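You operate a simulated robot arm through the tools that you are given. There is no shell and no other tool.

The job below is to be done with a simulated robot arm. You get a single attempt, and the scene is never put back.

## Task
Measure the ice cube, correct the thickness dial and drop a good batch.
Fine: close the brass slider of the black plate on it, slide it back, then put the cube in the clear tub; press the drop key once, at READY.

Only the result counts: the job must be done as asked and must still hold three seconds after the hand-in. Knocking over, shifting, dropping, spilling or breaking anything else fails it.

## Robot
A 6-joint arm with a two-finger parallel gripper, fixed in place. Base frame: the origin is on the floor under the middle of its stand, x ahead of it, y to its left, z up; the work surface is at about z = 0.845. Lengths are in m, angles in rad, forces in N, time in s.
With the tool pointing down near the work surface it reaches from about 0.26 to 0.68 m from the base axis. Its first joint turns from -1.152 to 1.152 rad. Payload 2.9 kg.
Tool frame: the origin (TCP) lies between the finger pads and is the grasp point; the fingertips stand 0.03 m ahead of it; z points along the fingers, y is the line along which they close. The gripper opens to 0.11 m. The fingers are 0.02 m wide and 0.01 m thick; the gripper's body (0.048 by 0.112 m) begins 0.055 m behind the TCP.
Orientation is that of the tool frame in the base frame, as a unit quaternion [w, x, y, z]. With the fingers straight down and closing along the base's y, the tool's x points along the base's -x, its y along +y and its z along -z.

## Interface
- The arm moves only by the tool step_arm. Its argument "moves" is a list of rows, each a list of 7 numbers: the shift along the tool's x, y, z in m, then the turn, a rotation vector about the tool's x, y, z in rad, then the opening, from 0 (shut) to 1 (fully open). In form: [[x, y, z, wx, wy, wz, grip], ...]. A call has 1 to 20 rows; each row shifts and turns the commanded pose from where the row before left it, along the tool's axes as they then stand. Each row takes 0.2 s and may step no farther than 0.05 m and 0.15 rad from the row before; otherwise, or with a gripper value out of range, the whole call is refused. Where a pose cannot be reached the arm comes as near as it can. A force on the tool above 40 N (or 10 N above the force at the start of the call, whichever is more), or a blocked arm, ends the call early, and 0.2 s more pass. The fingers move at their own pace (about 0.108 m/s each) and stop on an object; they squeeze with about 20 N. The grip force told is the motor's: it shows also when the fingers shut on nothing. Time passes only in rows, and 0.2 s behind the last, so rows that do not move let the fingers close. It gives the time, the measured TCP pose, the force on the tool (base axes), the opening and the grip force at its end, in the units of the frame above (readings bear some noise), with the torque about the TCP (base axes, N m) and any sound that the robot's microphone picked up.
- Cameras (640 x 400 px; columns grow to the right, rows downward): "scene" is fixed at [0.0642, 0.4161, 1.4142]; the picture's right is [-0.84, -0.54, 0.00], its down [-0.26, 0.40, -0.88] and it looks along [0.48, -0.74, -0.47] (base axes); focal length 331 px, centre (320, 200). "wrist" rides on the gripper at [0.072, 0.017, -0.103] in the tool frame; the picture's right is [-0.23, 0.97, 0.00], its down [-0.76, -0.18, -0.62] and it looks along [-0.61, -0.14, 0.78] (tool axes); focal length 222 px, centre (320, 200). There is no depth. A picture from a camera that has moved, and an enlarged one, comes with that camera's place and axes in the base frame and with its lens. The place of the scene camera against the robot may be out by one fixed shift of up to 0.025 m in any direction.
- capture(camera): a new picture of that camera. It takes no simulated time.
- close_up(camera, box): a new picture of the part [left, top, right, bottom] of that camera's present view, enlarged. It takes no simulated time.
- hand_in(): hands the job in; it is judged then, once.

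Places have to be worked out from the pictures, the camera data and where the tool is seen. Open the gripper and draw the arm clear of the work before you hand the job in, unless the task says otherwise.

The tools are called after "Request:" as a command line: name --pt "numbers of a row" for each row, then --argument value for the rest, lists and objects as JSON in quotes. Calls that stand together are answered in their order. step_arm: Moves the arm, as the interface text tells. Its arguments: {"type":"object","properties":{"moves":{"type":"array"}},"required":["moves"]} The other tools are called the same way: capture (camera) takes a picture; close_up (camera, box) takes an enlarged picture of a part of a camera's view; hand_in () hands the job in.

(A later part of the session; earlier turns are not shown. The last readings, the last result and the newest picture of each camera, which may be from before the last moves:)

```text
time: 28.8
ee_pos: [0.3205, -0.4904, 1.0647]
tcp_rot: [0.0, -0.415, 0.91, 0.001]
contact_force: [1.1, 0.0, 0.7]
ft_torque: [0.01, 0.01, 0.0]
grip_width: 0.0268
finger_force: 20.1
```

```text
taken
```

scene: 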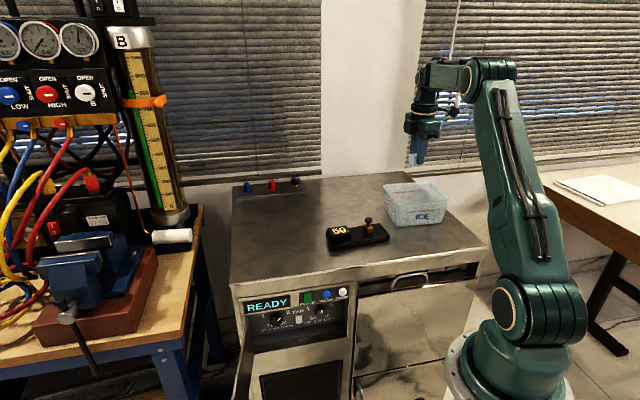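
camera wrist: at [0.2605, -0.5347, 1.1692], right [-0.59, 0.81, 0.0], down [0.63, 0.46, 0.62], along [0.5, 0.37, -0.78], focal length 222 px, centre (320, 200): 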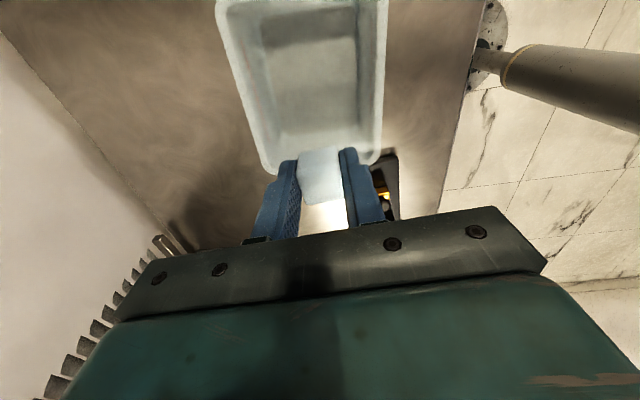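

The tub is below and READY is still shown. I zoom in to find the tub's floor centre.

Request:
close_up --camera "wrist" --box '[190, 0, 430, 190]'

Request:
close_up --camera "scene" --box '[360, 120, 480, 240]'

```text
2.11 times, centred on (310, 95) of wrist
camera zoom: at [0.2605, -0.5347, 1.1692], right [-0.59, 0.81, 0.0], down [0.63, 0.46, 0.62], along [0.5, 0.37, -0.78], focal length 468 px, centre (341, 421)
```

zoom: 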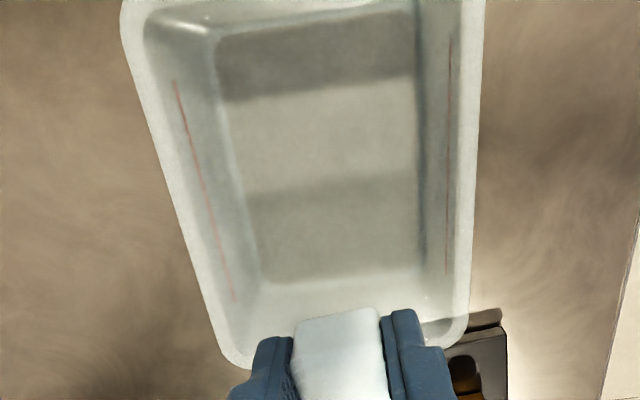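

```text
3.33 times, centred on (420, 180) of scene
camera zoom: at [0.0643, 0.4161, 1.4142], right [-0.84, -0.54, 0.0], down [-0.26, 0.4, -0.88], along [0.47, -0.74, -0.47], focal length 1105 px, centre (-13, 267)
```

zoom: 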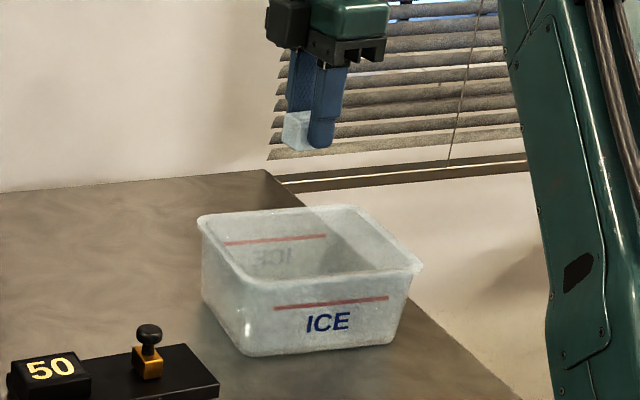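

The tub's floor is about 0.133 × 0.108 m, centred near [0.311, -0.507]. I shift there and lower the cube inside to about 8 mm above the floor.

Request:
step_arm --pt "0.019 -0.004 0 0 0 0 0.1" --pt "0 0 0.035 0 0 0 0.1" --pt "0 0 0.035 0 0 0 0.1" --pt "0 0 0.035 0 0 0 0.1" --pt "0 0 0.03 0 0 0 0.1" --pt "0 0 0 0 0 0 0.1"

Request:
capture --camera "wrist"

Request:
close_up --camera "scene" --box '[360, 140, 480, 240]'

```text
time: 30.2
ee_pos: [0.3122, -0.5081, 0.9303]
tcp_rot: [0.0, -0.414, 0.91, 0.0]
contact_force: [0.3, -0.3, 0.7]
ft_torque: [-0.03, 0.01, 0.03]
grip_width: 0.0266
finger_force: 19.8
```

```text
taken
camera wrist: at [0.2511, -0.551, 1.0351], right [-0.59, 0.81, 0.0], down [0.63, 0.46, 0.62], along [0.5, 0.37, -0.78], focal length 222 px, centre (320, 200)
```

wrist: 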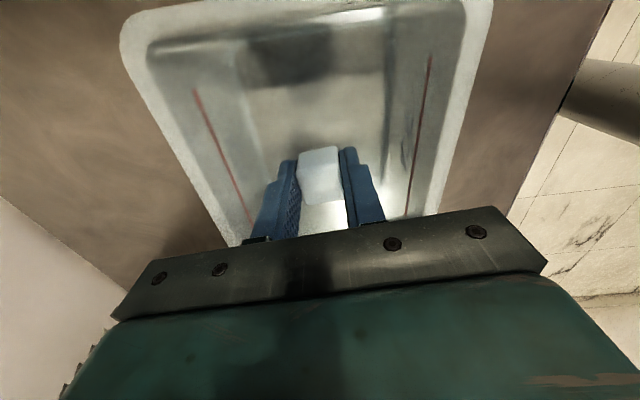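

```text
4.00 times, centred on (420, 190) of scene
camera zoom: at [0.0642, 0.4161, 1.4142], right [-0.84, -0.54, 0.0], down [-0.26, 0.4, -0.88], along [0.48, -0.74, -0.47], focal length 1326 px, centre (-80, 240)
```

zoom: 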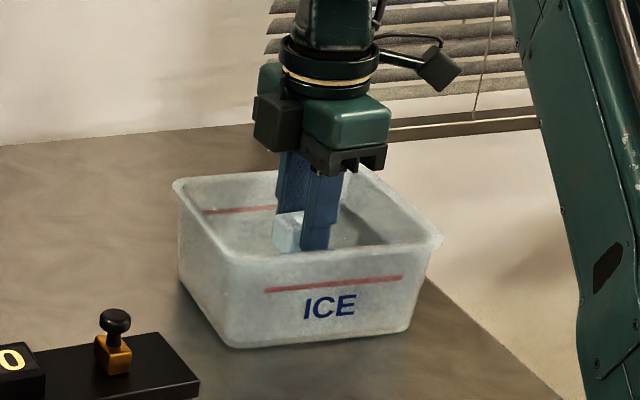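

The cube is inside, centred over the floor. The rim is at about z = 0.935, so the gripper's body stays above it, and I go down in small steps watching the force.

Request:
step_arm --pt "0 0 0.015 0 0 0 0.1" --pt "0 0 0.012 0 0 0 0.1" --pt "0 0 0.006 0 0 0 0.1" --pt "0 0 0 0 0 0 0.1"

Request:
close_up --camera "scene" --box '[370, 150, 470, 240]'

Request:
capture --camera "wrist"

```text
time: 31.2
ee_pos: [0.3102, -0.5058, 0.8965]
tcp_rot: [0.001, -0.415, 0.91, 0.0]
contact_force: [-0.6, 0.0, 0.4]
ft_torque: [-0.01, -0.03, -0.01]
grip_width: 0.0268
finger_force: 20.0
```

```text
4.44 times, centred on (420, 195) of scene
camera zoom: at [0.0642, 0.4161, 1.4142], right [-0.84, -0.54, 0.0], down [-0.26, 0.4, -0.88], along [0.48, -0.74, -0.47], focal length 1473 px, centre (-124, 222)
```

zoom: 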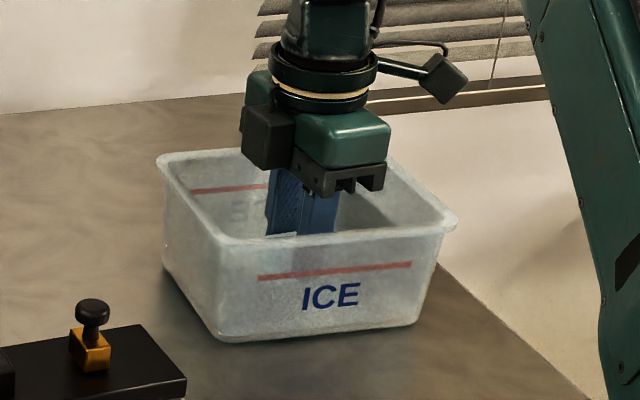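

```text
taken
camera wrist: at [0.2509, -0.5511, 1.0017], right [-0.59, 0.81, 0.0], down [0.63, 0.46, 0.62], along [0.5, 0.37, -0.78], focal length 222 px, centre (320, 200)
```

wrist: 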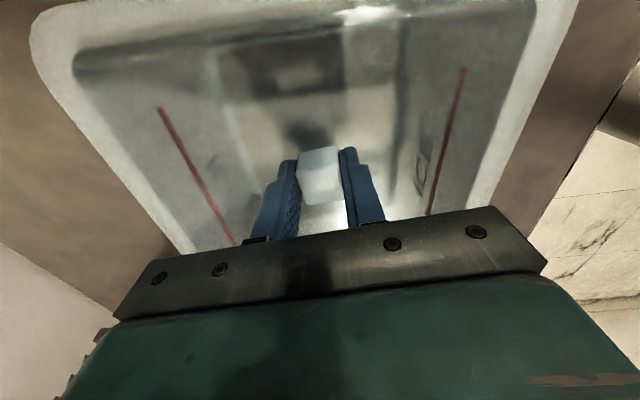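

Everything is clear so far. I continue down in 2 mm steps until the cube touches the floor.

Request:
step_arm --pt "0 0 0.002 0 0 0 0.1" --pt "0 0 0.002 0 0 0 0.1" --pt "0 0 0.002 0 0 0 0.1" --pt "0 0 0.001 0 0 0 0.1" --pt "0 0 0 0 0 0 0.1"

```text
time: 32.4
ee_pos: [0.3099, -0.5066, 0.8899]
tcp_rot: [0.0, -0.415, 0.91, -0.001]
contact_force: [1.7, -0.2, -0.5]
ft_torque: [0.01, 0.01, -0.01]
grip_width: 0.0268
finger_force: 20.4
```

Request:
step_arm --pt "0 0 0.0015 0 0 0 0.1" --pt "0 0 0.0015 0 0 0 0.1" --pt "0 0 0 0 0 0 0.1"

```text
time: 33.2
ee_pos: [0.3111, -0.5058, 0.8864]
tcp_rot: [0.0, -0.415, 0.91, 0.0]
contact_force: [0.4, -0.8, -0.1]
ft_torque: [-0.07, -0.01, 0.0]
grip_width: 0.0266
finger_force: 19.9
```

No contact yet at z = 0.886, where the cube's bottom is about 0.851. I go 1.5 mm further.

Request:
step_arm --pt "0 0 0.0015 0 0 0 0.1" --pt "0 0 0 0 0 0 0.1"

```text
time: 33.8
ee_pos: [0.3103, -0.506, 0.8854]
tcp_rot: [-0.001, -0.414, 0.91, -0.001]
contact_force: [0.2, 0.3, -1.3]
ft_torque: [-0.02, -0.03, -0.03]
grip_width: 0.0271
finger_force: 20.1
```

The cube is within a couple of millimetres of the floor. I open gently and lift straight out.

Request:
step_arm --pt "0 0 0 0 0 0 0.3" --pt "0 0 0 0 0 0 0.4" --pt "0 0 0 0 0 0 0.5" --pt "0 0 -0.02 0 0 0 0.5" --pt "0 0 -0.04 0 0 0 0.5" --pt "0 0 -0.05 0 0 0 0.5" --pt "0 0 -0.05 0 0 0 0.5" --pt "0 0 -0.03 0 0 0 0.5" --pt "0 0 0 0 0 0 0.5"

Request:
capture --camera "wrist"

Request:
capture --camera "scene"

```text
time: 35.8
ee_pos: [0.31, -0.5067, 1.0757]
tcp_rot: [0.0, -0.415, 0.91, 0.0]
contact_force: [0.0, -0.7, 0.2]
ft_torque: [-0.02, -0.01, -0.01]
grip_width: 0.0551
finger_force: 0.0
```

```text
taken
camera wrist: at [0.2503, -0.5515, 1.1799], right [-0.59, 0.81, 0.0], down [0.63, 0.46, 0.62], along [0.5, 0.37, -0.78], focal length 222 px, centre (320, 200)
```

wrist: 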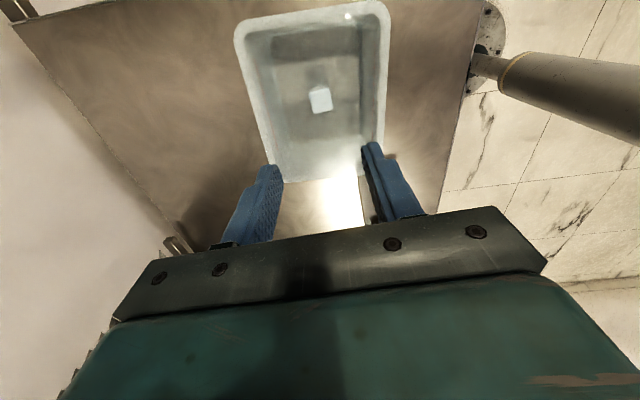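

```text
taken
```

scene: 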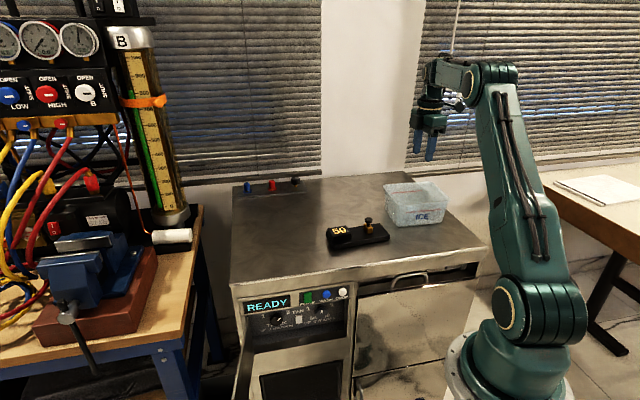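

The cube lies in the middle of the tub and the plate shows 50. READY is still displayed for the old batch, so the dial comes next. I move back high to the front of the machine.

Request:
step_arm --pt "-0.0418 0.0194 -0.0025 0 0 0 0.5" --pt "-0.0418 0.0194 -0.0025 0 0 0 0.5" --pt "-0.0418 0.0194 -0.0025 0 0 0 0.5" --pt "-0.0418 0.0194 -0.0025 0 0 0 0.5" --pt "-0.0418 0.0194 -0.0025 0 0 0 0.5" --pt "-0.0418 0.0194 -0.0025 0 0 0 0.5" --pt "-0.0418 0.0194 -0.0025 0 0 0 0.5" --pt "-0.0418 0.0194 -0.0025 0 0 0 0.5" --pt "-0.0418 0.0194 -0.0025 0 0 0 0.5" --pt "-0.0418 0.0194 -0.0025 0 0 0 0.5" --pt "-0.0418 0.0194 -0.0025 0 0 0 0.5"

Request:
capture --camera "scene"

```text
time: 38.2
ee_pos: [0.4523, -0.0184, 1.1017]
tcp_rot: [0.001, -0.414, 0.91, -0.001]
contact_force: [-0.1, 0.4, 0.0]
ft_torque: [-0.01, 0.03, 0.01]
grip_width: 0.055
finger_force: 0.1
```

```text
taken
```

scene: 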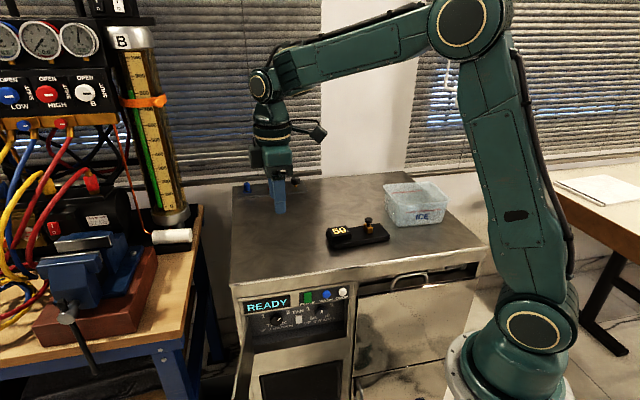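

The path is clear. I turn the tool toward the machine's front (about tool x) in two stages, checking that the arm follows.

Request:
step_arm --pt "0 0 0 0 0 0.075 0.5" --pt "0 0 0 0.14 0 0 0.5" --pt "0 0 0 0.14 0 0 0.5" --pt "0 0 0 0.14 0 0 0.5" --pt "0 0 0 0.14 0 0 0.5" --pt "0 0 0 0.14 0 0 0.5" --pt "0 0 0 0.14 0 0 0.5" --pt "0 0 0 0 0 0 0.5"

Request:
capture --camera "scene"

Request:
capture --camera "wrist"

```text
time: 40.0
ee_pos: [0.451, -0.0195, 1.1027]
tcp_rot: [0.155, -0.347, 0.844, -0.378]
contact_force: [-0.5, -0.6, -0.4]
ft_torque: [-0.01, 0.0, 0.0]
grip_width: 0.0552
finger_force: 0.1
```

```text
taken
```

scene: 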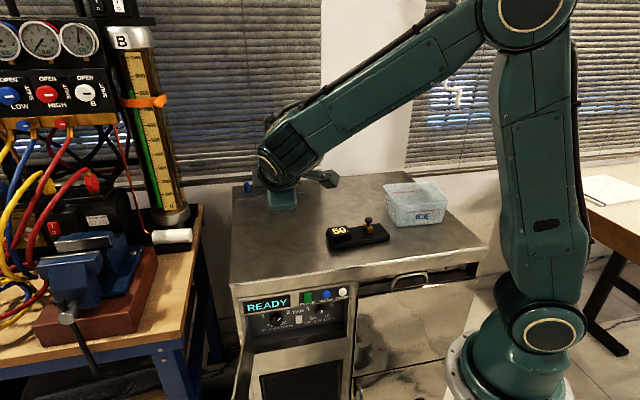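

```text
taken
camera wrist: at [0.3377, -0.0085, 1.1602], right [-0.29, 0.62, -0.73], down [0.3, 0.78, 0.55], along [0.91, -0.05, -0.42], focal length 222 px, centre (320, 200)
```

wrist: 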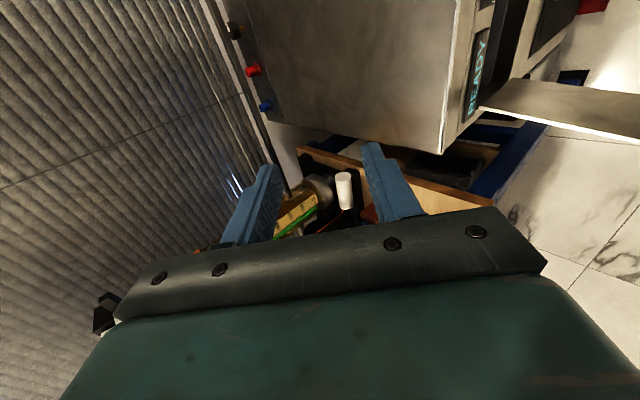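

The arm follows well, and I can see the open flap door standing out at the left of the panel. I finish the turn to horizontal and back away from the machine.

Request:
step_arm --pt "0 0 0 0.1462 0 0 0.5" --pt "0 0 0 0.1462 0 0 0.5" --pt "0 0 0 0.1462 0 0 0.5" --pt "0 0 0 0.1462 0 0 0.5" --pt "0 0 0 0.1462 0 0 0.5" --pt "0 0 -0.03 0 0 0 0.5" --pt "0 0 -0.03 0 0 0 0.5" --pt "0 0 0 0 0 0 0.5"

Request:
capture --camera "scene"

Request:
capture --camera "wrist"

```text
time: 41.8
ee_pos: [0.4509, -0.0082, 1.1269]
tcp_rot: [0.267, -0.277, 0.665, -0.64]
contact_force: [0.5, -1.1, -0.1]
ft_torque: [0.0, 0.02, 0.01]
grip_width: 0.055
finger_force: 0.1
out of reach, approached as far as the arm can: row 6, 7
```

```text
taken
```

scene: 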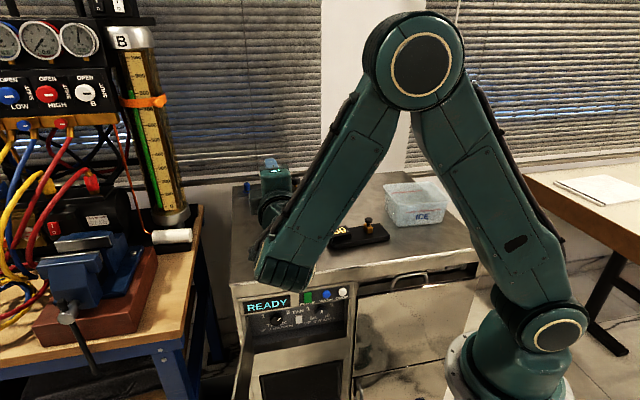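

```text
taken
camera wrist: at [0.3262, 0.0139, 1.1148], right [0.13, 0.19, -0.97], down [0.1, 0.97, 0.2], along [0.99, -0.12, 0.11], focal length 222 px, centre (320, 200)
```

wrist: 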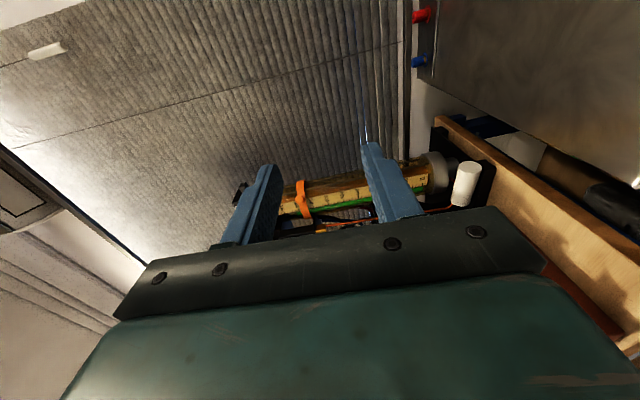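

The last two backing-off rows were out of reach, but the tool is level and points at the machine. Before lowering, I look closely at the panel, the dial and the open flap door.

Request:
close_up --camera "scene" --box '[225, 280, 360, 400]'

Request:
close_up --camera "scene" --box '[255, 305, 315, 340]'

```text
3.33 times, centred on (292, 340) of scene
camera zoom: at [0.0642, 0.4161, 1.4142], right [-0.84, -0.54, 0.0], down [-0.26, 0.4, -0.88], along [0.48, -0.74, -0.47], focal length 1105 px, centre (412, -267)
```

zoom: 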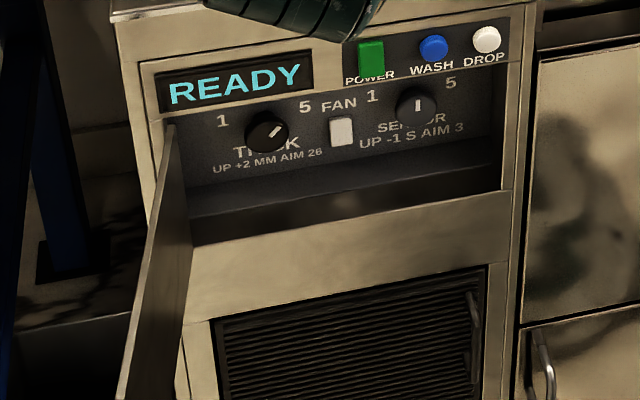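

```text
10.67 times, centred on (285, 322) of scene
camera zoom: at [0.0642, 0.4161, 1.4142], right [-0.84, -0.54, 0.0], down [-0.26, 0.4, -0.88], along [0.48, -0.74, -0.47], focal length 3535 px, centre (693, -1107)
```

zoom: 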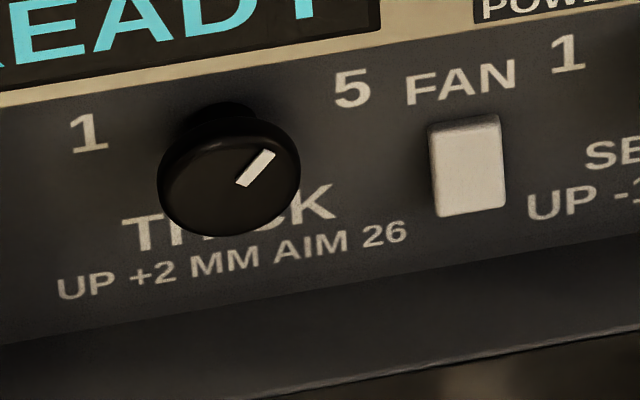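

The dial's pointer is about 47° right of vertical, which fits position 4 of 5, with 3 straight up. The dial sits in a recess about 5 cm deep at roughly [0.517, -0.057, 0.676], and the flap door hangs left of it from m≈0.40. I lower the tool in front of the machine, keeping about 25 mm clear of the front edge.

Request:
step_arm --pt "0 0.04 0 0 0 0 0.5" --pt "0 0.04 0 0 0 0 0.5" --pt "0 0.04 0 0 0 0 0.5" --pt "0 0.04 0 0 0 0 0.5" --pt "0 0 0 0 0 0 0.5"

Request:
capture --camera "scene"

Request:
capture --camera "wrist"

```text
time: 43.0
ee_pos: [0.5248, -0.0305, 1.0123]
tcp_rot: [0.266, -0.273, 0.663, -0.644]
contact_force: [0.3, -0.1, -0.2]
ft_torque: [0.04, 0.01, 0.01]
grip_width: 0.0548
finger_force: 0.0
out of reach, approached as far as the arm can: row 1, 2, 3, 4
```

```text
taken
```

scene: 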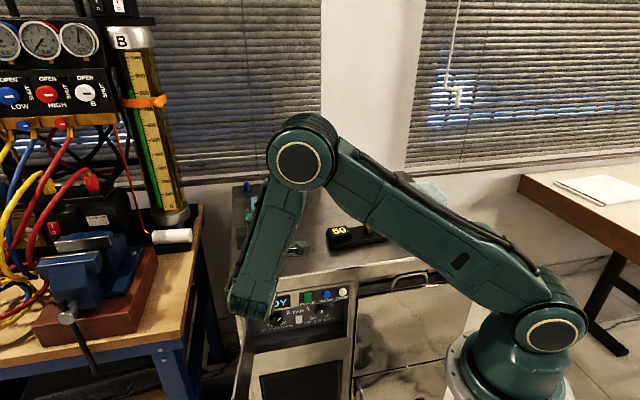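

```text
taken
camera wrist: at [0.4001, -0.0095, 0.9998], right [0.14, 0.18, -0.97], down [0.1, 0.98, 0.19], along [0.98, -0.13, 0.12], focal length 222 px, centre (320, 200)
```

wrist: 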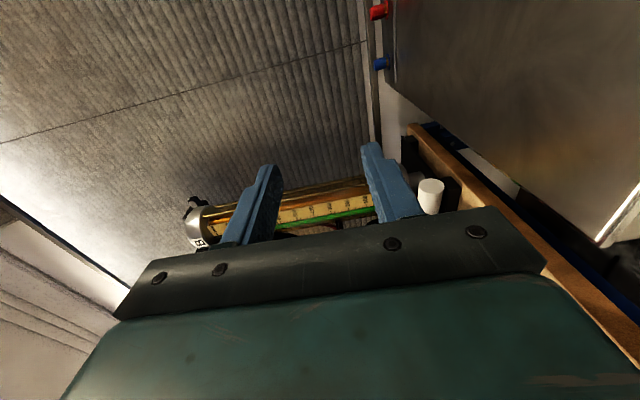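

Those rows were out of reach too: the arm settled at [0.525, -0.031, 1.012], so a wrist limit must be binding in this posture. I look closely at the arm's posture to understand it.

Request:
close_up --camera "scene" --box '[200, 90, 380, 340]'

Request:
close_up --camera "scene" --box '[200, 160, 340, 340]'

```text
1.60 times, centred on (290, 215) of scene
camera zoom: at [0.0643, 0.4161, 1.4142], right [-0.84, -0.54, 0.0], down [-0.26, 0.4, -0.88], along [0.47, -0.74, -0.47], focal length 530 px, centre (368, 176)
```

zoom: 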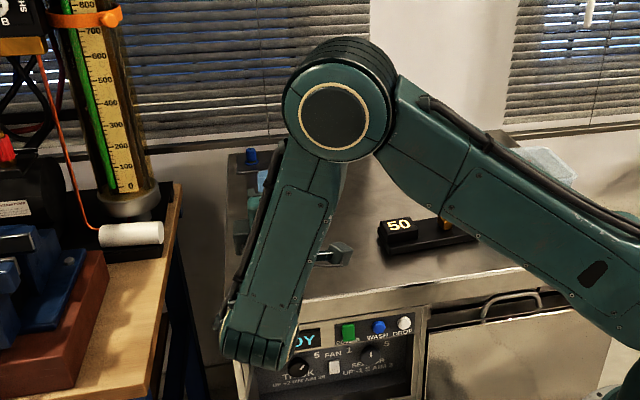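

```text
2.22 times, centred on (270, 250) of scene
camera zoom: at [0.0643, 0.4161, 1.4142], right [-0.84, -0.54, 0.0], down [-0.26, 0.4, -0.88], along [0.47, -0.74, -0.47], focal length 736 px, centre (431, 89)
```

zoom: 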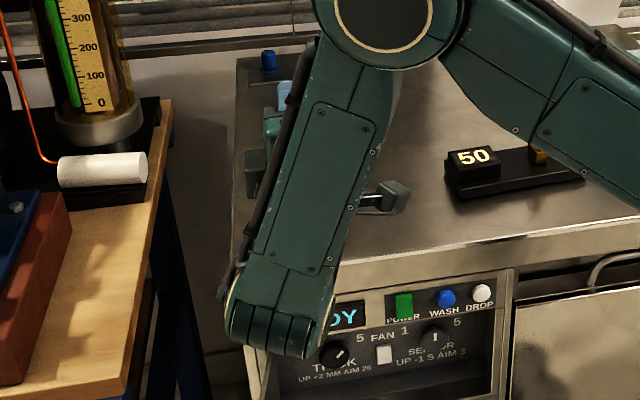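

The hand is folded back beside the forearm with the forearm pointing down, so the forearm roll is probably near its limit. I need the other wrist posture, with the hand swung outward in line with the forearm. First I test with a still row how the commanded pose is kept.

Request:
step_arm --pt "0 0 0 0 0 0 0.5"

```text
time: 43.4
ee_pos: [0.5241, -0.0317, 1.0121]
tcp_rot: [0.266, -0.273, 0.662, -0.645]
contact_force: [-0.6, 0.4, 0.6]
ft_torque: [0.01, -0.03, 0.0]
grip_width: 0.0551
finger_force: 0.1
```

The still row shows no reach warning, so the command starts from the measured pose. I raise the tool and turn it back to pointing down.

Request:
step_arm --pt "0 -0.04 0 0 0 0 0.5" --pt "0 -0.04 0 0 0 0 0.5" --pt "0 -0.04 0 0 0 0 0.5" --pt "0 0 0 -0.14 0 0 0.5" --pt "0 0 0 -0.14 0 0 0.5" --pt "0 0 0 -0.14 0 0 0.5" --pt "0 0 0 -0.14 0 0 0.5" --pt "0 0 0 -0.14 0 0 0.5" --pt "0 0 0 -0.14 0 0 0.5" --pt "0 0 0 -0.14 0 0 0.5" --pt "0 0 0 -0.14 0 0 0.5" --pt "0 0 0 -0.14 0 0 0.5" --pt "0 0 0 -0.14 0 0 0.5" --pt "0 0 0 -0.14 0 0 0.5" --pt "0 0 0 0 0 0 0.5"

Request:
capture --camera "scene"

```text
time: 46.6
ee_pos: [0.5244, -0.0311, 1.1322]
tcp_rot: [0.006, -0.38, 0.925, -0.014]
contact_force: [0.7, -0.1, 0.2]
ft_torque: [-0.01, 0.01, 0.02]
grip_width: 0.0549
finger_force: 0.0
```

```text
taken
```

scene: 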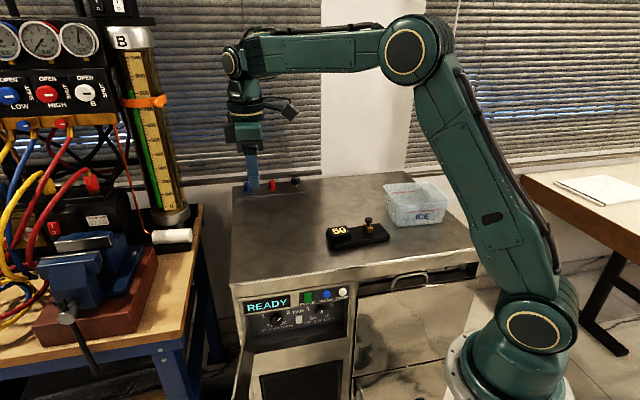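

The arm is back to tool-down. Now I swing the tool outward within the arm's own plane, so the wrist passes through straight, and check halfway.

Request:
step_arm --pt "0 0 0 0.1063 -0.0955 0 0.5" --pt "0 0 0 0.1063 -0.0955 0 0.5" --pt "0 0 0 0.1063 -0.0955 0 0.5" --pt "0 0 0 0.1063 -0.0955 0 0.5" --pt "0 0 0 0.1063 -0.0955 0 0.5" --pt "0 0 0 0.1063 -0.0955 0 0.5" --pt "0 0 0 0 0 0 0.5"

Request:
capture --camera "scene"

```text
time: 48.2
ee_pos: [0.5236, -0.0311, 1.1323]
tcp_rot: [0.379, -0.348, 0.835, -0.193]
contact_force: [-0.1, 0.6, 0.5]
ft_torque: [0.02, -0.03, -0.01]
grip_width: 0.0549
finger_force: 0.1
```

```text
taken
```

scene: 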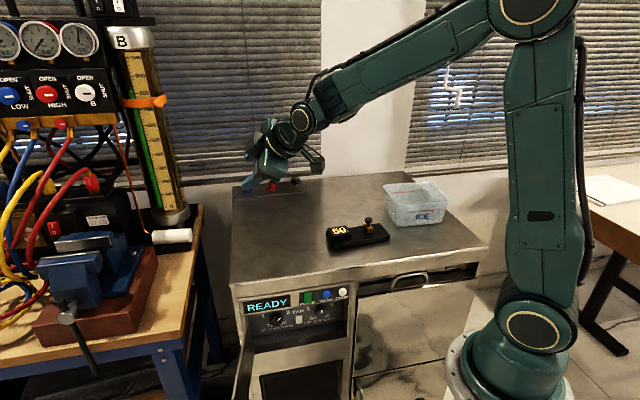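

The tool is nearly in line with the forearm and following correctly. I continue to horizontal.

Request:
step_arm --pt "0 0 0 0.1063 -0.0955 0 0.5" --pt "0 0 0 0.1063 -0.0955 0 0.5" --pt "0 0 0 0.1063 -0.0955 0 0.5" --pt "0 0 0 0.1063 -0.0955 0 0.5" --pt "0 0 0 0.1063 -0.0955 0 0.5" --pt "0 0 0 0 0 0 0.5"

Request:
capture --camera "scene"

Request:
capture --camera "wrist"

```text
time: 49.6
ee_pos: [0.5251, -0.0311, 1.133]
tcp_rot: [0.641, -0.272, 0.643, -0.318]
contact_force: [0.1, 0.3, 0.0]
ft_torque: [0.03, 0.0, 0.0]
grip_width: 0.0551
finger_force: 0.1
```

```text
taken
```

scene: 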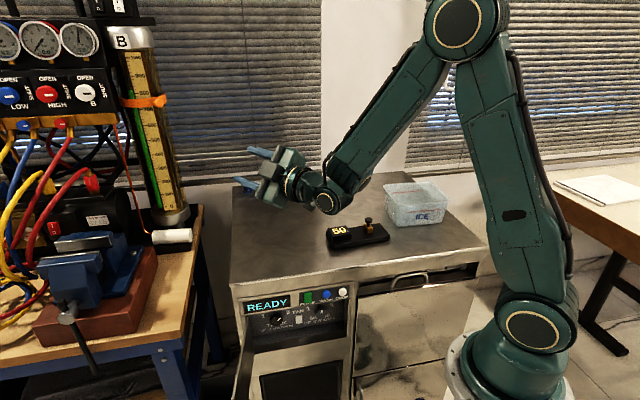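

```text
taken
camera wrist: at [0.4195, -0.0698, 1.0713], right [0.06, 0.81, -0.59], down [-0.61, 0.5, 0.62], along [0.79, 0.32, 0.52], focal length 222 px, centre (320, 200)
```

wrist: 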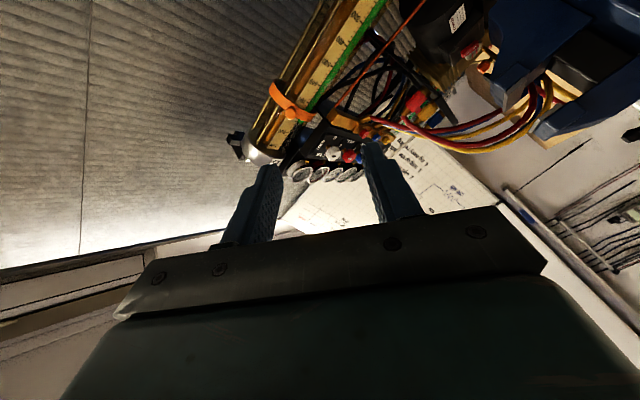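

The wrist is now in the outward posture, with the tool level and pointing along +x. I yaw it about 42° right so it faces the machine's front, staying high.

Request:
step_arm --pt "0 0 0 0.0952 0.1109 -0.0037 0.5" --pt "0 0 0 0.0952 0.1109 -0.0037 0.5" --pt "0 0 0 0.0952 0.1109 -0.0037 0.5" --pt "0 0 0 0.0952 0.1109 -0.0037 0.5" --pt "0 0 0 0.0952 0.1109 -0.0037 0.5" --pt "0 0 -0.03 0 0 0 0.5" --pt "0 0 -0.03 0 0 0 0.5" --pt "0 0 -0.03 0 0 0 0.5" --pt "0 0 0 0 0 0 0.5"

Request:
capture --camera "scene"

Request:
capture --camera "wrist"

```text
time: 51.6
ee_pos: [0.4884, 0.0103, 1.1462]
tcp_rot: [0.483, -0.03, 0.706, -0.517]
contact_force: [0.2, -0.8, -0.5]
ft_torque: [-0.02, 0.0, 0.01]
grip_width: 0.0551
finger_force: 0.1
out of reach, approached as far as the arm can: row 7, 8
```

```text
taken
```

scene: 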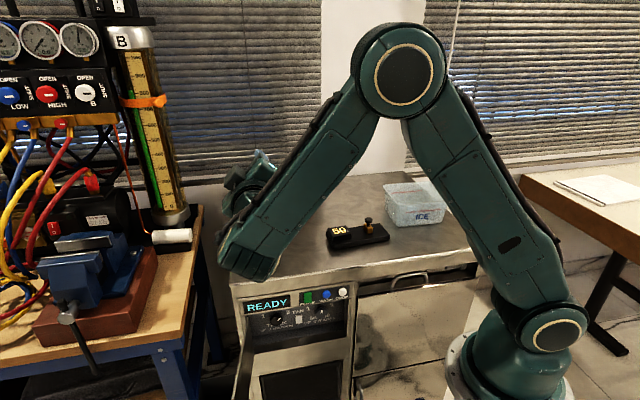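

```text
taken
camera wrist: at [0.3852, 0.0504, 1.0875], right [0.57, 0.57, -0.59], down [-0.12, 0.77, 0.63], along [0.82, -0.29, 0.5], focal length 222 px, centre (320, 200)
```

wrist: 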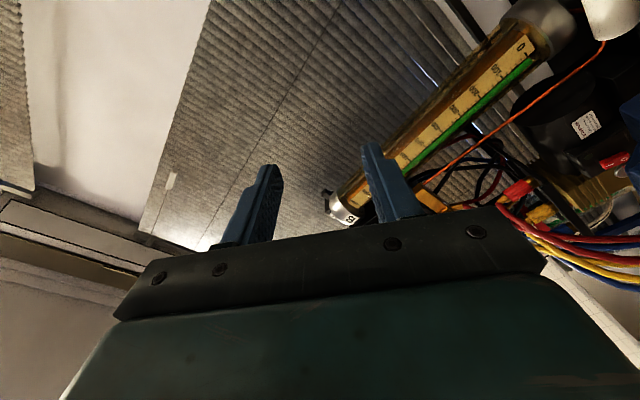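

The tool faces the panel, but backing off hit a limit again, probably a wrist bend near 80–90°. Tilting the tool about 20° downward should ease that, so I tilt, then back off and see whether it becomes reachable.

Request:
step_arm --pt "0 0 0 -0.0882 0.0757 0 0.5" --pt "0 0 0 -0.0882 0.0757 0 0.5" --pt "0 0 0 -0.0882 0.0757 0 0.5" --pt "0 0 -0.03 0 0 0 0.5" --pt "0 0 0 0 0 0 0.5"

Request:
close_up --camera "scene" --box '[180, 20, 500, 340]'

```text
time: 52.8
ee_pos: [0.4695, 0.0296, 1.1545]
tcp_rot: [0.395, -0.029, 0.812, -0.428]
contact_force: [1.0, 1.0, -0.3]
ft_torque: [-0.02, -0.03, -0.04]
grip_width: 0.0549
finger_force: 0.1
```

```text
1.25 times, centred on (340, 180) of scene
camera zoom: at [0.0642, 0.4161, 1.4142], right [-0.84, -0.54, 0.0], down [-0.26, 0.4, -0.88], along [0.48, -0.74, -0.47], focal length 414 px, centre (295, 225)
```

zoom: 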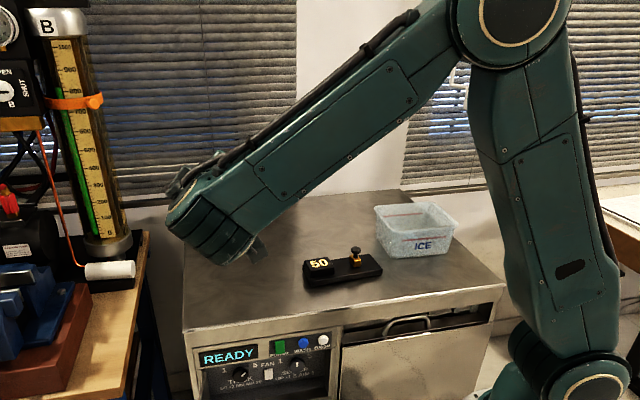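

With the tilt the pose is reachable. The tips are about 4 cm in front of the machine's front plane, so I lower vertically in steps.

Request:
step_arm --pt "0.0247 0.0287 0.0128 0 0 0 0.5" --pt "0.0247 0.0287 0.0128 0 0 0 0.5" --pt "0.0247 0.0287 0.0128 0 0 0 0.5" --pt "0.0247 0.0287 0.0128 0 0 0 0.5" --pt "0 0 0 0 0 0 0.5"

Request:
capture --camera "scene"

Request:
capture --camera "wrist"

```text
time: 54.0
ee_pos: [0.4684, 0.0294, 0.9949]
tcp_rot: [0.396, -0.03, 0.812, -0.427]
contact_force: [-0.3, -0.1, 0.3]
ft_torque: [0.0, -0.04, 0.01]
grip_width: 0.055
finger_force: 0.0
```

```text
taken
```

scene: 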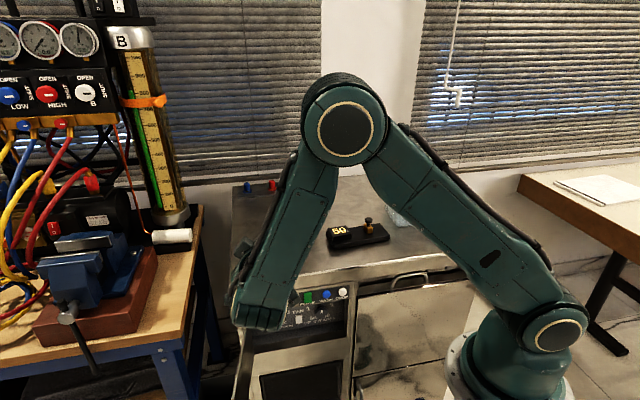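

```text
taken
camera wrist: at [0.3556, 0.0801, 0.9719], right [0.44, 0.7, -0.56], down [0.05, 0.6, 0.8], along [0.9, -0.38, 0.23], focal length 222 px, centre (320, 200)
```

wrist: 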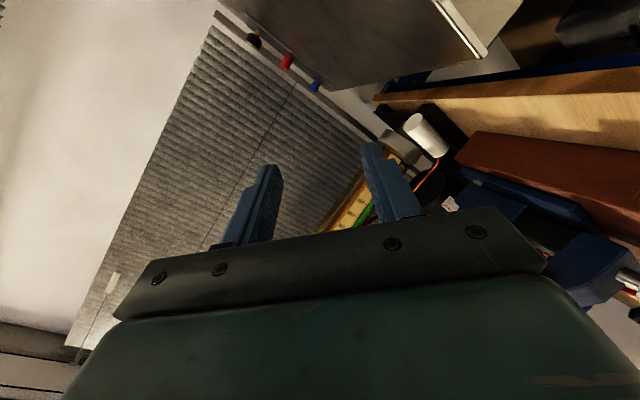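

It tracks well. I shift 25 mm right, away from the flap door, and keep lowering.

Request:
step_arm --pt "0.0189 -0.0163 0 0 0 0 0.5" --pt "0.0247 0.0287 0.0128 0 0 0 0.5" --pt "0.0247 0.0287 0.0128 0 0 0 0.5" --pt "0.0247 0.0287 0.0128 0 0 0 0.5" --pt "0.0247 0.0287 0.0128 0 0 0 0.5" --pt "0 0 0 0 0 0 0.5"

Request:
capture --camera "scene"

Request:
capture --camera "wrist"

```text
time: 55.4
ee_pos: [0.4521, 0.0117, 0.8352]
tcp_rot: [0.395, -0.029, 0.812, -0.429]
contact_force: [-0.4, -0.1, 0.1]
ft_torque: [-0.01, 0.0, 0.02]
grip_width: 0.055
finger_force: 0.0
```

```text
taken
```

scene: 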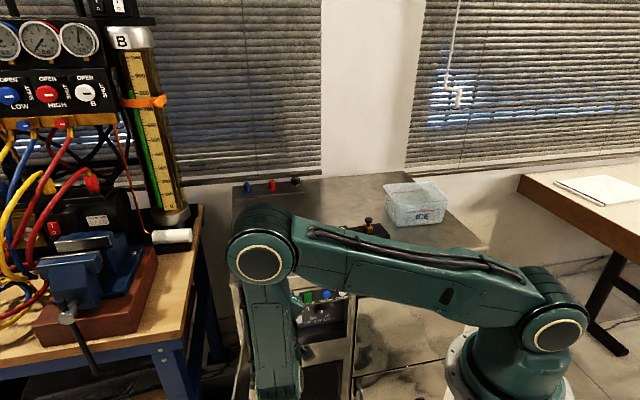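

```text
taken
camera wrist: at [0.3386, 0.062, 0.8129], right [0.44, 0.7, -0.56], down [0.05, 0.6, 0.8], along [0.9, -0.38, 0.23], focal length 222 px, centre (320, 200)
```

wrist: 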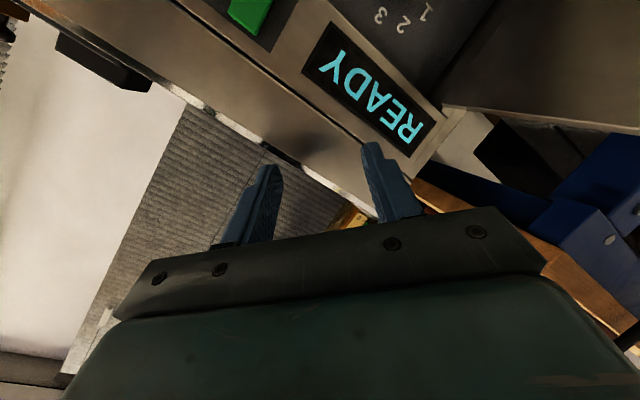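

I can now see the READY display and the dial's numbers at the top of the wrist view, upside down. I lower 8 cm more to bring the dial into view.

Request:
step_arm --pt "0.0247 0.0287 0.0128 0 0 0 0.5" --pt "0.0247 0.0287 0.0128 0 0 0 0.5" --pt "0 0 0 0 0 0 0.5"

Request:
capture --camera "scene"

Request:
capture --camera "wrist"

```text
time: 56.2
ee_pos: [0.4521, 0.0124, 0.7542]
tcp_rot: [0.395, -0.029, 0.812, -0.429]
contact_force: [-0.2, 0.2, 0.2]
ft_torque: [0.0, -0.01, -0.01]
grip_width: 0.055
finger_force: 0.1
```

```text
taken
```

scene: 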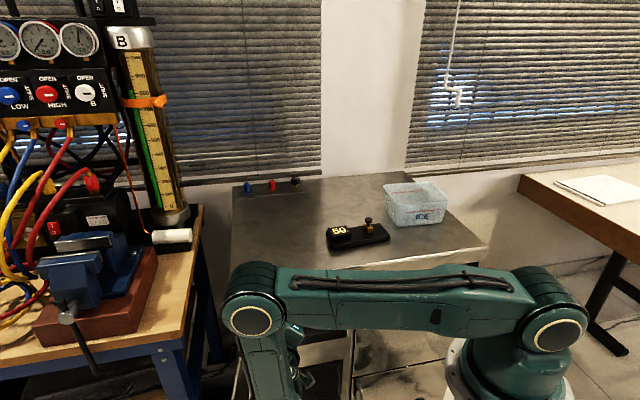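

```text
taken
camera wrist: at [0.3381, 0.0643, 0.7322], right [0.44, 0.7, -0.56], down [0.05, 0.6, 0.8], along [0.9, -0.38, 0.23], focal length 222 px, centre (320, 200)
```

wrist: 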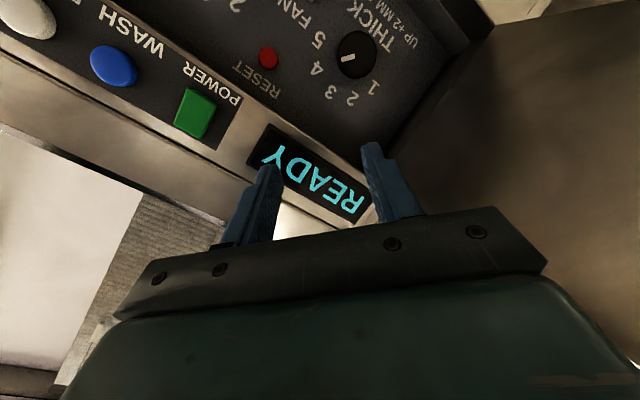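

Now the dial's scale 1–5 is visible, along with a red RESET button hidden from the scene camera. I zoom in to read everything.

Request:
close_up --camera "wrist" --box '[180, 0, 440, 160]'

Request:
close_up --camera "wrist" --box '[290, 0, 430, 110]'

Request:
close_up --camera "wrist" --box '[180, 0, 320, 110]'

```text
2.46 times, centred on (310, 80) of wrist
camera zoom: at [0.3381, 0.0643, 0.7322], right [0.44, 0.7, -0.56], down [0.05, 0.6, 0.8], along [0.9, -0.38, 0.23], focal length 547 px, centre (345, 495)
```

zoom: 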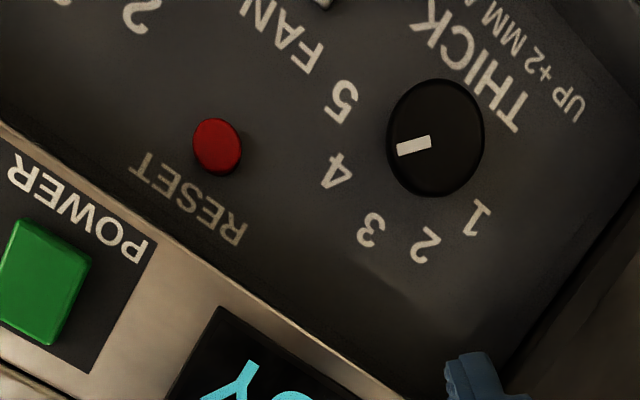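

```text
3.64 times, centred on (360, 55) of wrist
camera zoom: at [0.3381, 0.0643, 0.7322], right [0.44, 0.7, -0.56], down [0.05, 0.6, 0.8], along [0.9, -0.38, 0.23], focal length 808 px, centre (174, 727)
```

zoom: 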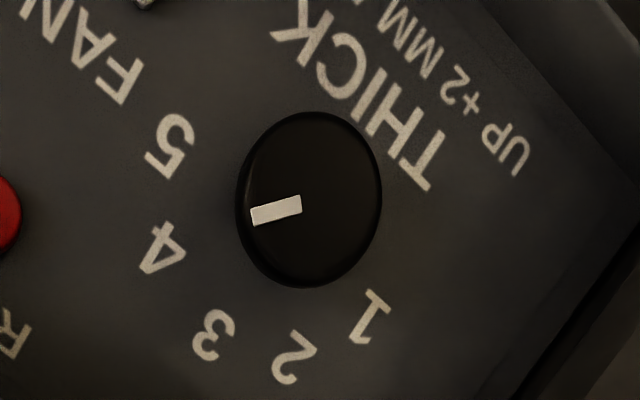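

```text
3.64 times, centred on (250, 55) of wrist
camera zoom: at [0.3381, 0.0643, 0.7322], right [0.44, 0.7, -0.56], down [0.05, 0.6, 0.8], along [0.9, -0.38, 0.23], focal length 808 px, centre (574, 727)
```

zoom: 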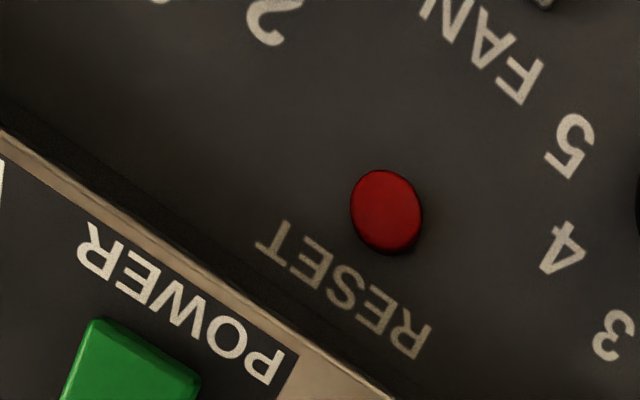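

The pointer is at 4. With 28 mm measured against an aim of 26 at +2 mm per step, it must go to 3. From the wrist view the knob is near m≈0.326, z≈0.656, and the strip's lower edge is at z≈0.737. I roll the tool about 74° so the fingers will close square across the knob with room to turn left.

Request:
step_arm --pt "0 0 0 -0.01198 -0.01133 0.14298 0.5" --pt "0 0 0 -0.01198 -0.01133 0.14298 0.5" --pt "0 0 0 -0.01198 -0.01133 0.14298 0.5" --pt "0 0 0 -0.01198 -0.01133 0.14298 0.5" --pt "0 0 0 -0.01198 -0.01133 0.14298 0.5" --pt "0 0 0 -0.01198 -0.01133 0.14298 0.5" --pt "0 0 0 -0.01198 -0.01133 0.14298 0.5" --pt "0 0 0 -0.01198 -0.01133 0.14298 0.5" --pt "0 0 0 -0.01198 -0.01133 0.14298 0.5" --pt "0 0 0 0 0 0 0.5"

Request:
capture --camera "wrist"

Request:
capture --camera "scene"

```text
time: 58.4
ee_pos: [0.4517, 0.0114, 0.7554]
tcp_rot: [0.61, 0.423, 0.668, -0.062]
contact_force: [0.0, -0.4, -0.2]
ft_torque: [0.03, 0.01, -0.02]
grip_width: 0.0549
finger_force: 0.0
```

```text
taken
camera wrist: at [0.3909, 0.1194, 0.7272], right [0.6, 0.51, 0.62], down [-0.67, -0.11, 0.74], along [0.44, -0.85, 0.27], focal length 222 px, centre (320, 200)
```

wrist: 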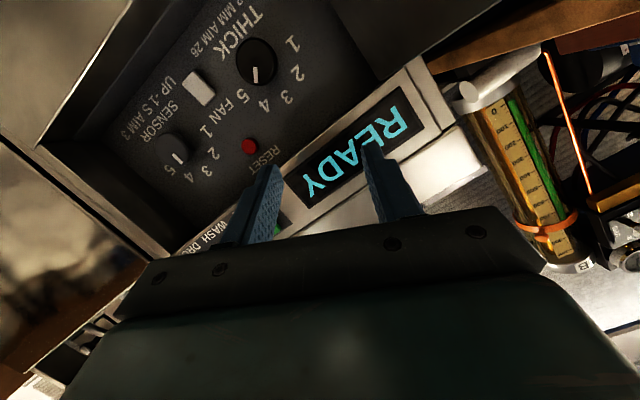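

```text
taken
```

scene: 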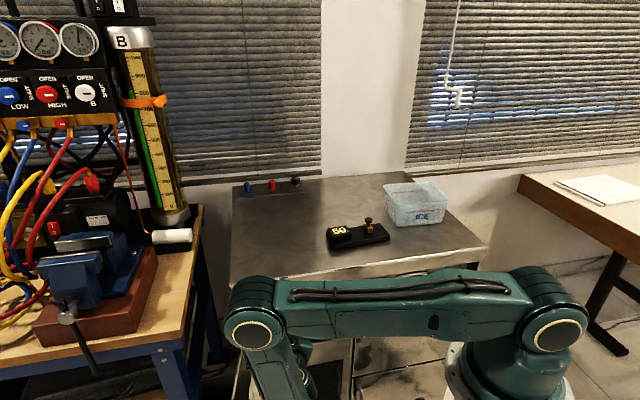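

This gives an excellent view of the whole panel. I zoom in to locate the dial and triangulate it against the previous view.

Request:
close_up --camera "wrist" --box '[180, 10, 340, 130]'

Request:
close_up --camera "wrist" --box '[130, 120, 330, 260]'

```text
3.33 times, centred on (260, 70) of wrist
camera zoom: at [0.3909, 0.1194, 0.7272], right [0.6, 0.51, 0.62], down [-0.67, -0.11, 0.74], along [0.44, -0.85, 0.27], focal length 740 px, centre (520, 633)
```

zoom: 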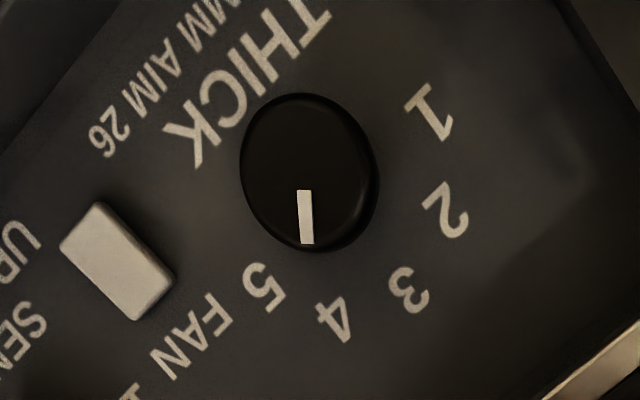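

```text
2.86 times, centred on (230, 190) of wrist
camera zoom: at [0.3909, 0.1194, 0.7272], right [0.6, 0.51, 0.62], down [-0.67, -0.11, 0.74], along [0.44, -0.85, 0.27], focal length 635 px, centre (577, 229)
```

zoom: 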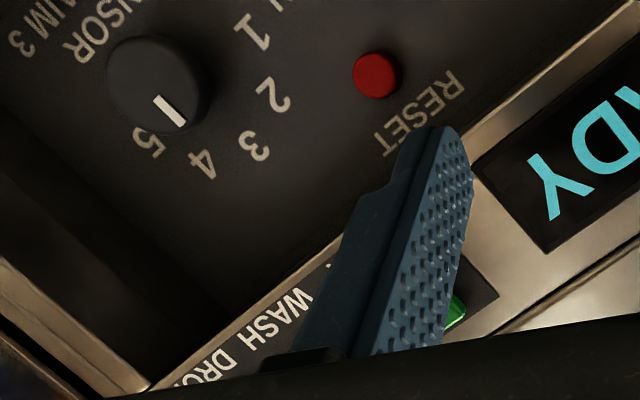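

Triangulation puts the panel at n≈-0.437 and the knob's axis at m=0.329, z=0.653. The numbers are 40° apart and the pointer is at about 41°, so it's on 4 and needs 40° counter-clockwise. I move to a standoff 7 cm out along the tool axis with the fingers at 66 mm.

Request:
step_arm --pt "0.0285 -0.0225 0.0198 0 0 0 0.6" --pt "0.0285 -0.0225 0.0198 0 0 0 0.6" --pt "0 0 0 0 0 0 0.6"

Request:
capture --camera "wrist"

Request:
capture --camera "scene"

```text
time: 59.2
ee_pos: [0.4581, -0.0126, 0.6763]
tcp_rot: [0.609, 0.422, 0.668, -0.062]
contact_force: [0.5, 0.2, -0.8]
ft_torque: [0.0, 0.01, -0.04]
grip_width: 0.0661
finger_force: 0.0
```

```text
taken
camera wrist: at [0.3981, 0.0948, 0.648], right [0.6, 0.51, 0.62], down [-0.66, -0.11, 0.74], along [0.44, -0.85, 0.27], focal length 222 px, centre (320, 200)
```

wrist: 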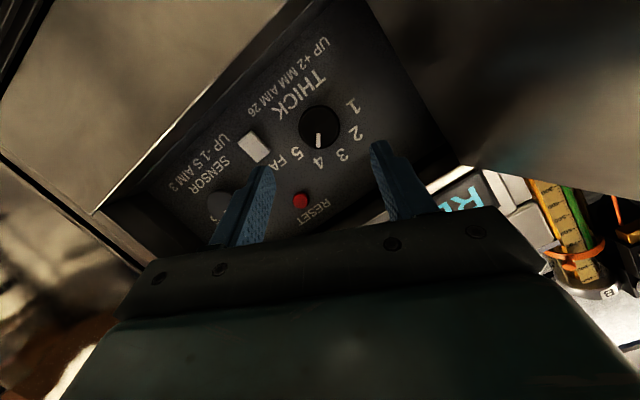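

```text
taken
```

scene: 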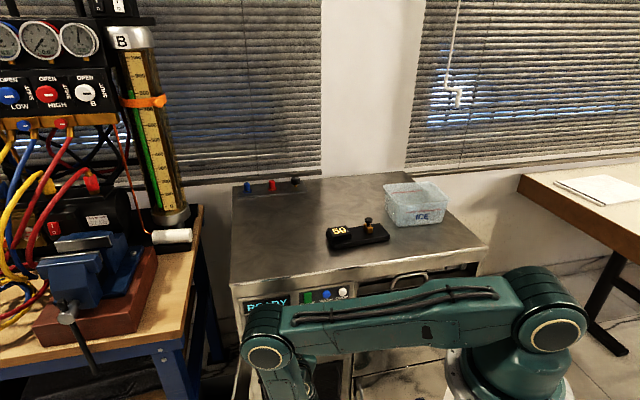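

The dial's position is confirmed at m=0.328, z=0.654. I advance 45 mm along the tool axis and check alignment before going over the knob.

Request:
step_arm --pt "0 0 0.02 0 0 0 0.6" --pt "0 0 0.02 0 0 0 0.6" --pt "0 0 0.005 0 0 0 0.6" --pt "0 0 0 0 0 0 0.6"

Request:
capture --camera "wrist"

Request:
close_up --camera "wrist" --box '[220, 90, 420, 220]'

```text
time: 60.2
ee_pos: [0.4938, -0.0393, 0.6664]
tcp_rot: [0.609, 0.423, 0.668, -0.062]
contact_force: [-0.3, -0.2, -0.8]
ft_torque: [0.01, 0.03, 0.04]
grip_width: 0.0658
finger_force: 0.1
```

```text
taken
camera wrist: at [0.4323, 0.0682, 0.6374], right [0.6, 0.51, 0.62], down [-0.66, -0.11, 0.74], along [0.44, -0.85, 0.27], focal length 222 px, centre (320, 200)
```

wrist: 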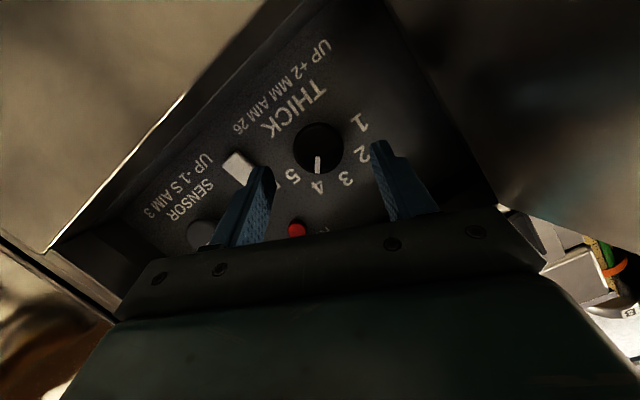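

```text
3.08 times, centred on (320, 155) of wrist
camera zoom: at [0.4323, 0.0682, 0.6374], right [0.6, 0.51, 0.62], down [-0.66, -0.11, 0.74], along [0.44, -0.85, 0.27], focal length 684 px, centre (320, 338)
```

zoom: 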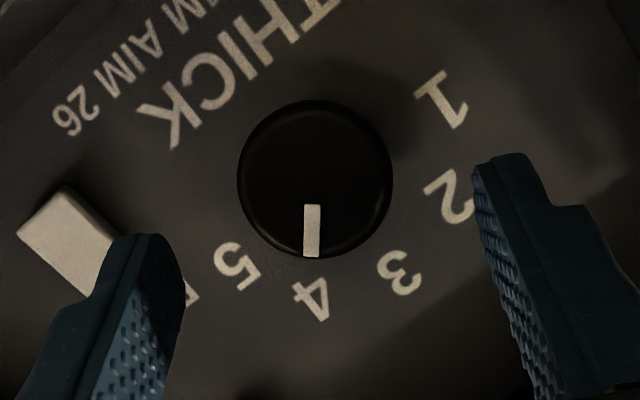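

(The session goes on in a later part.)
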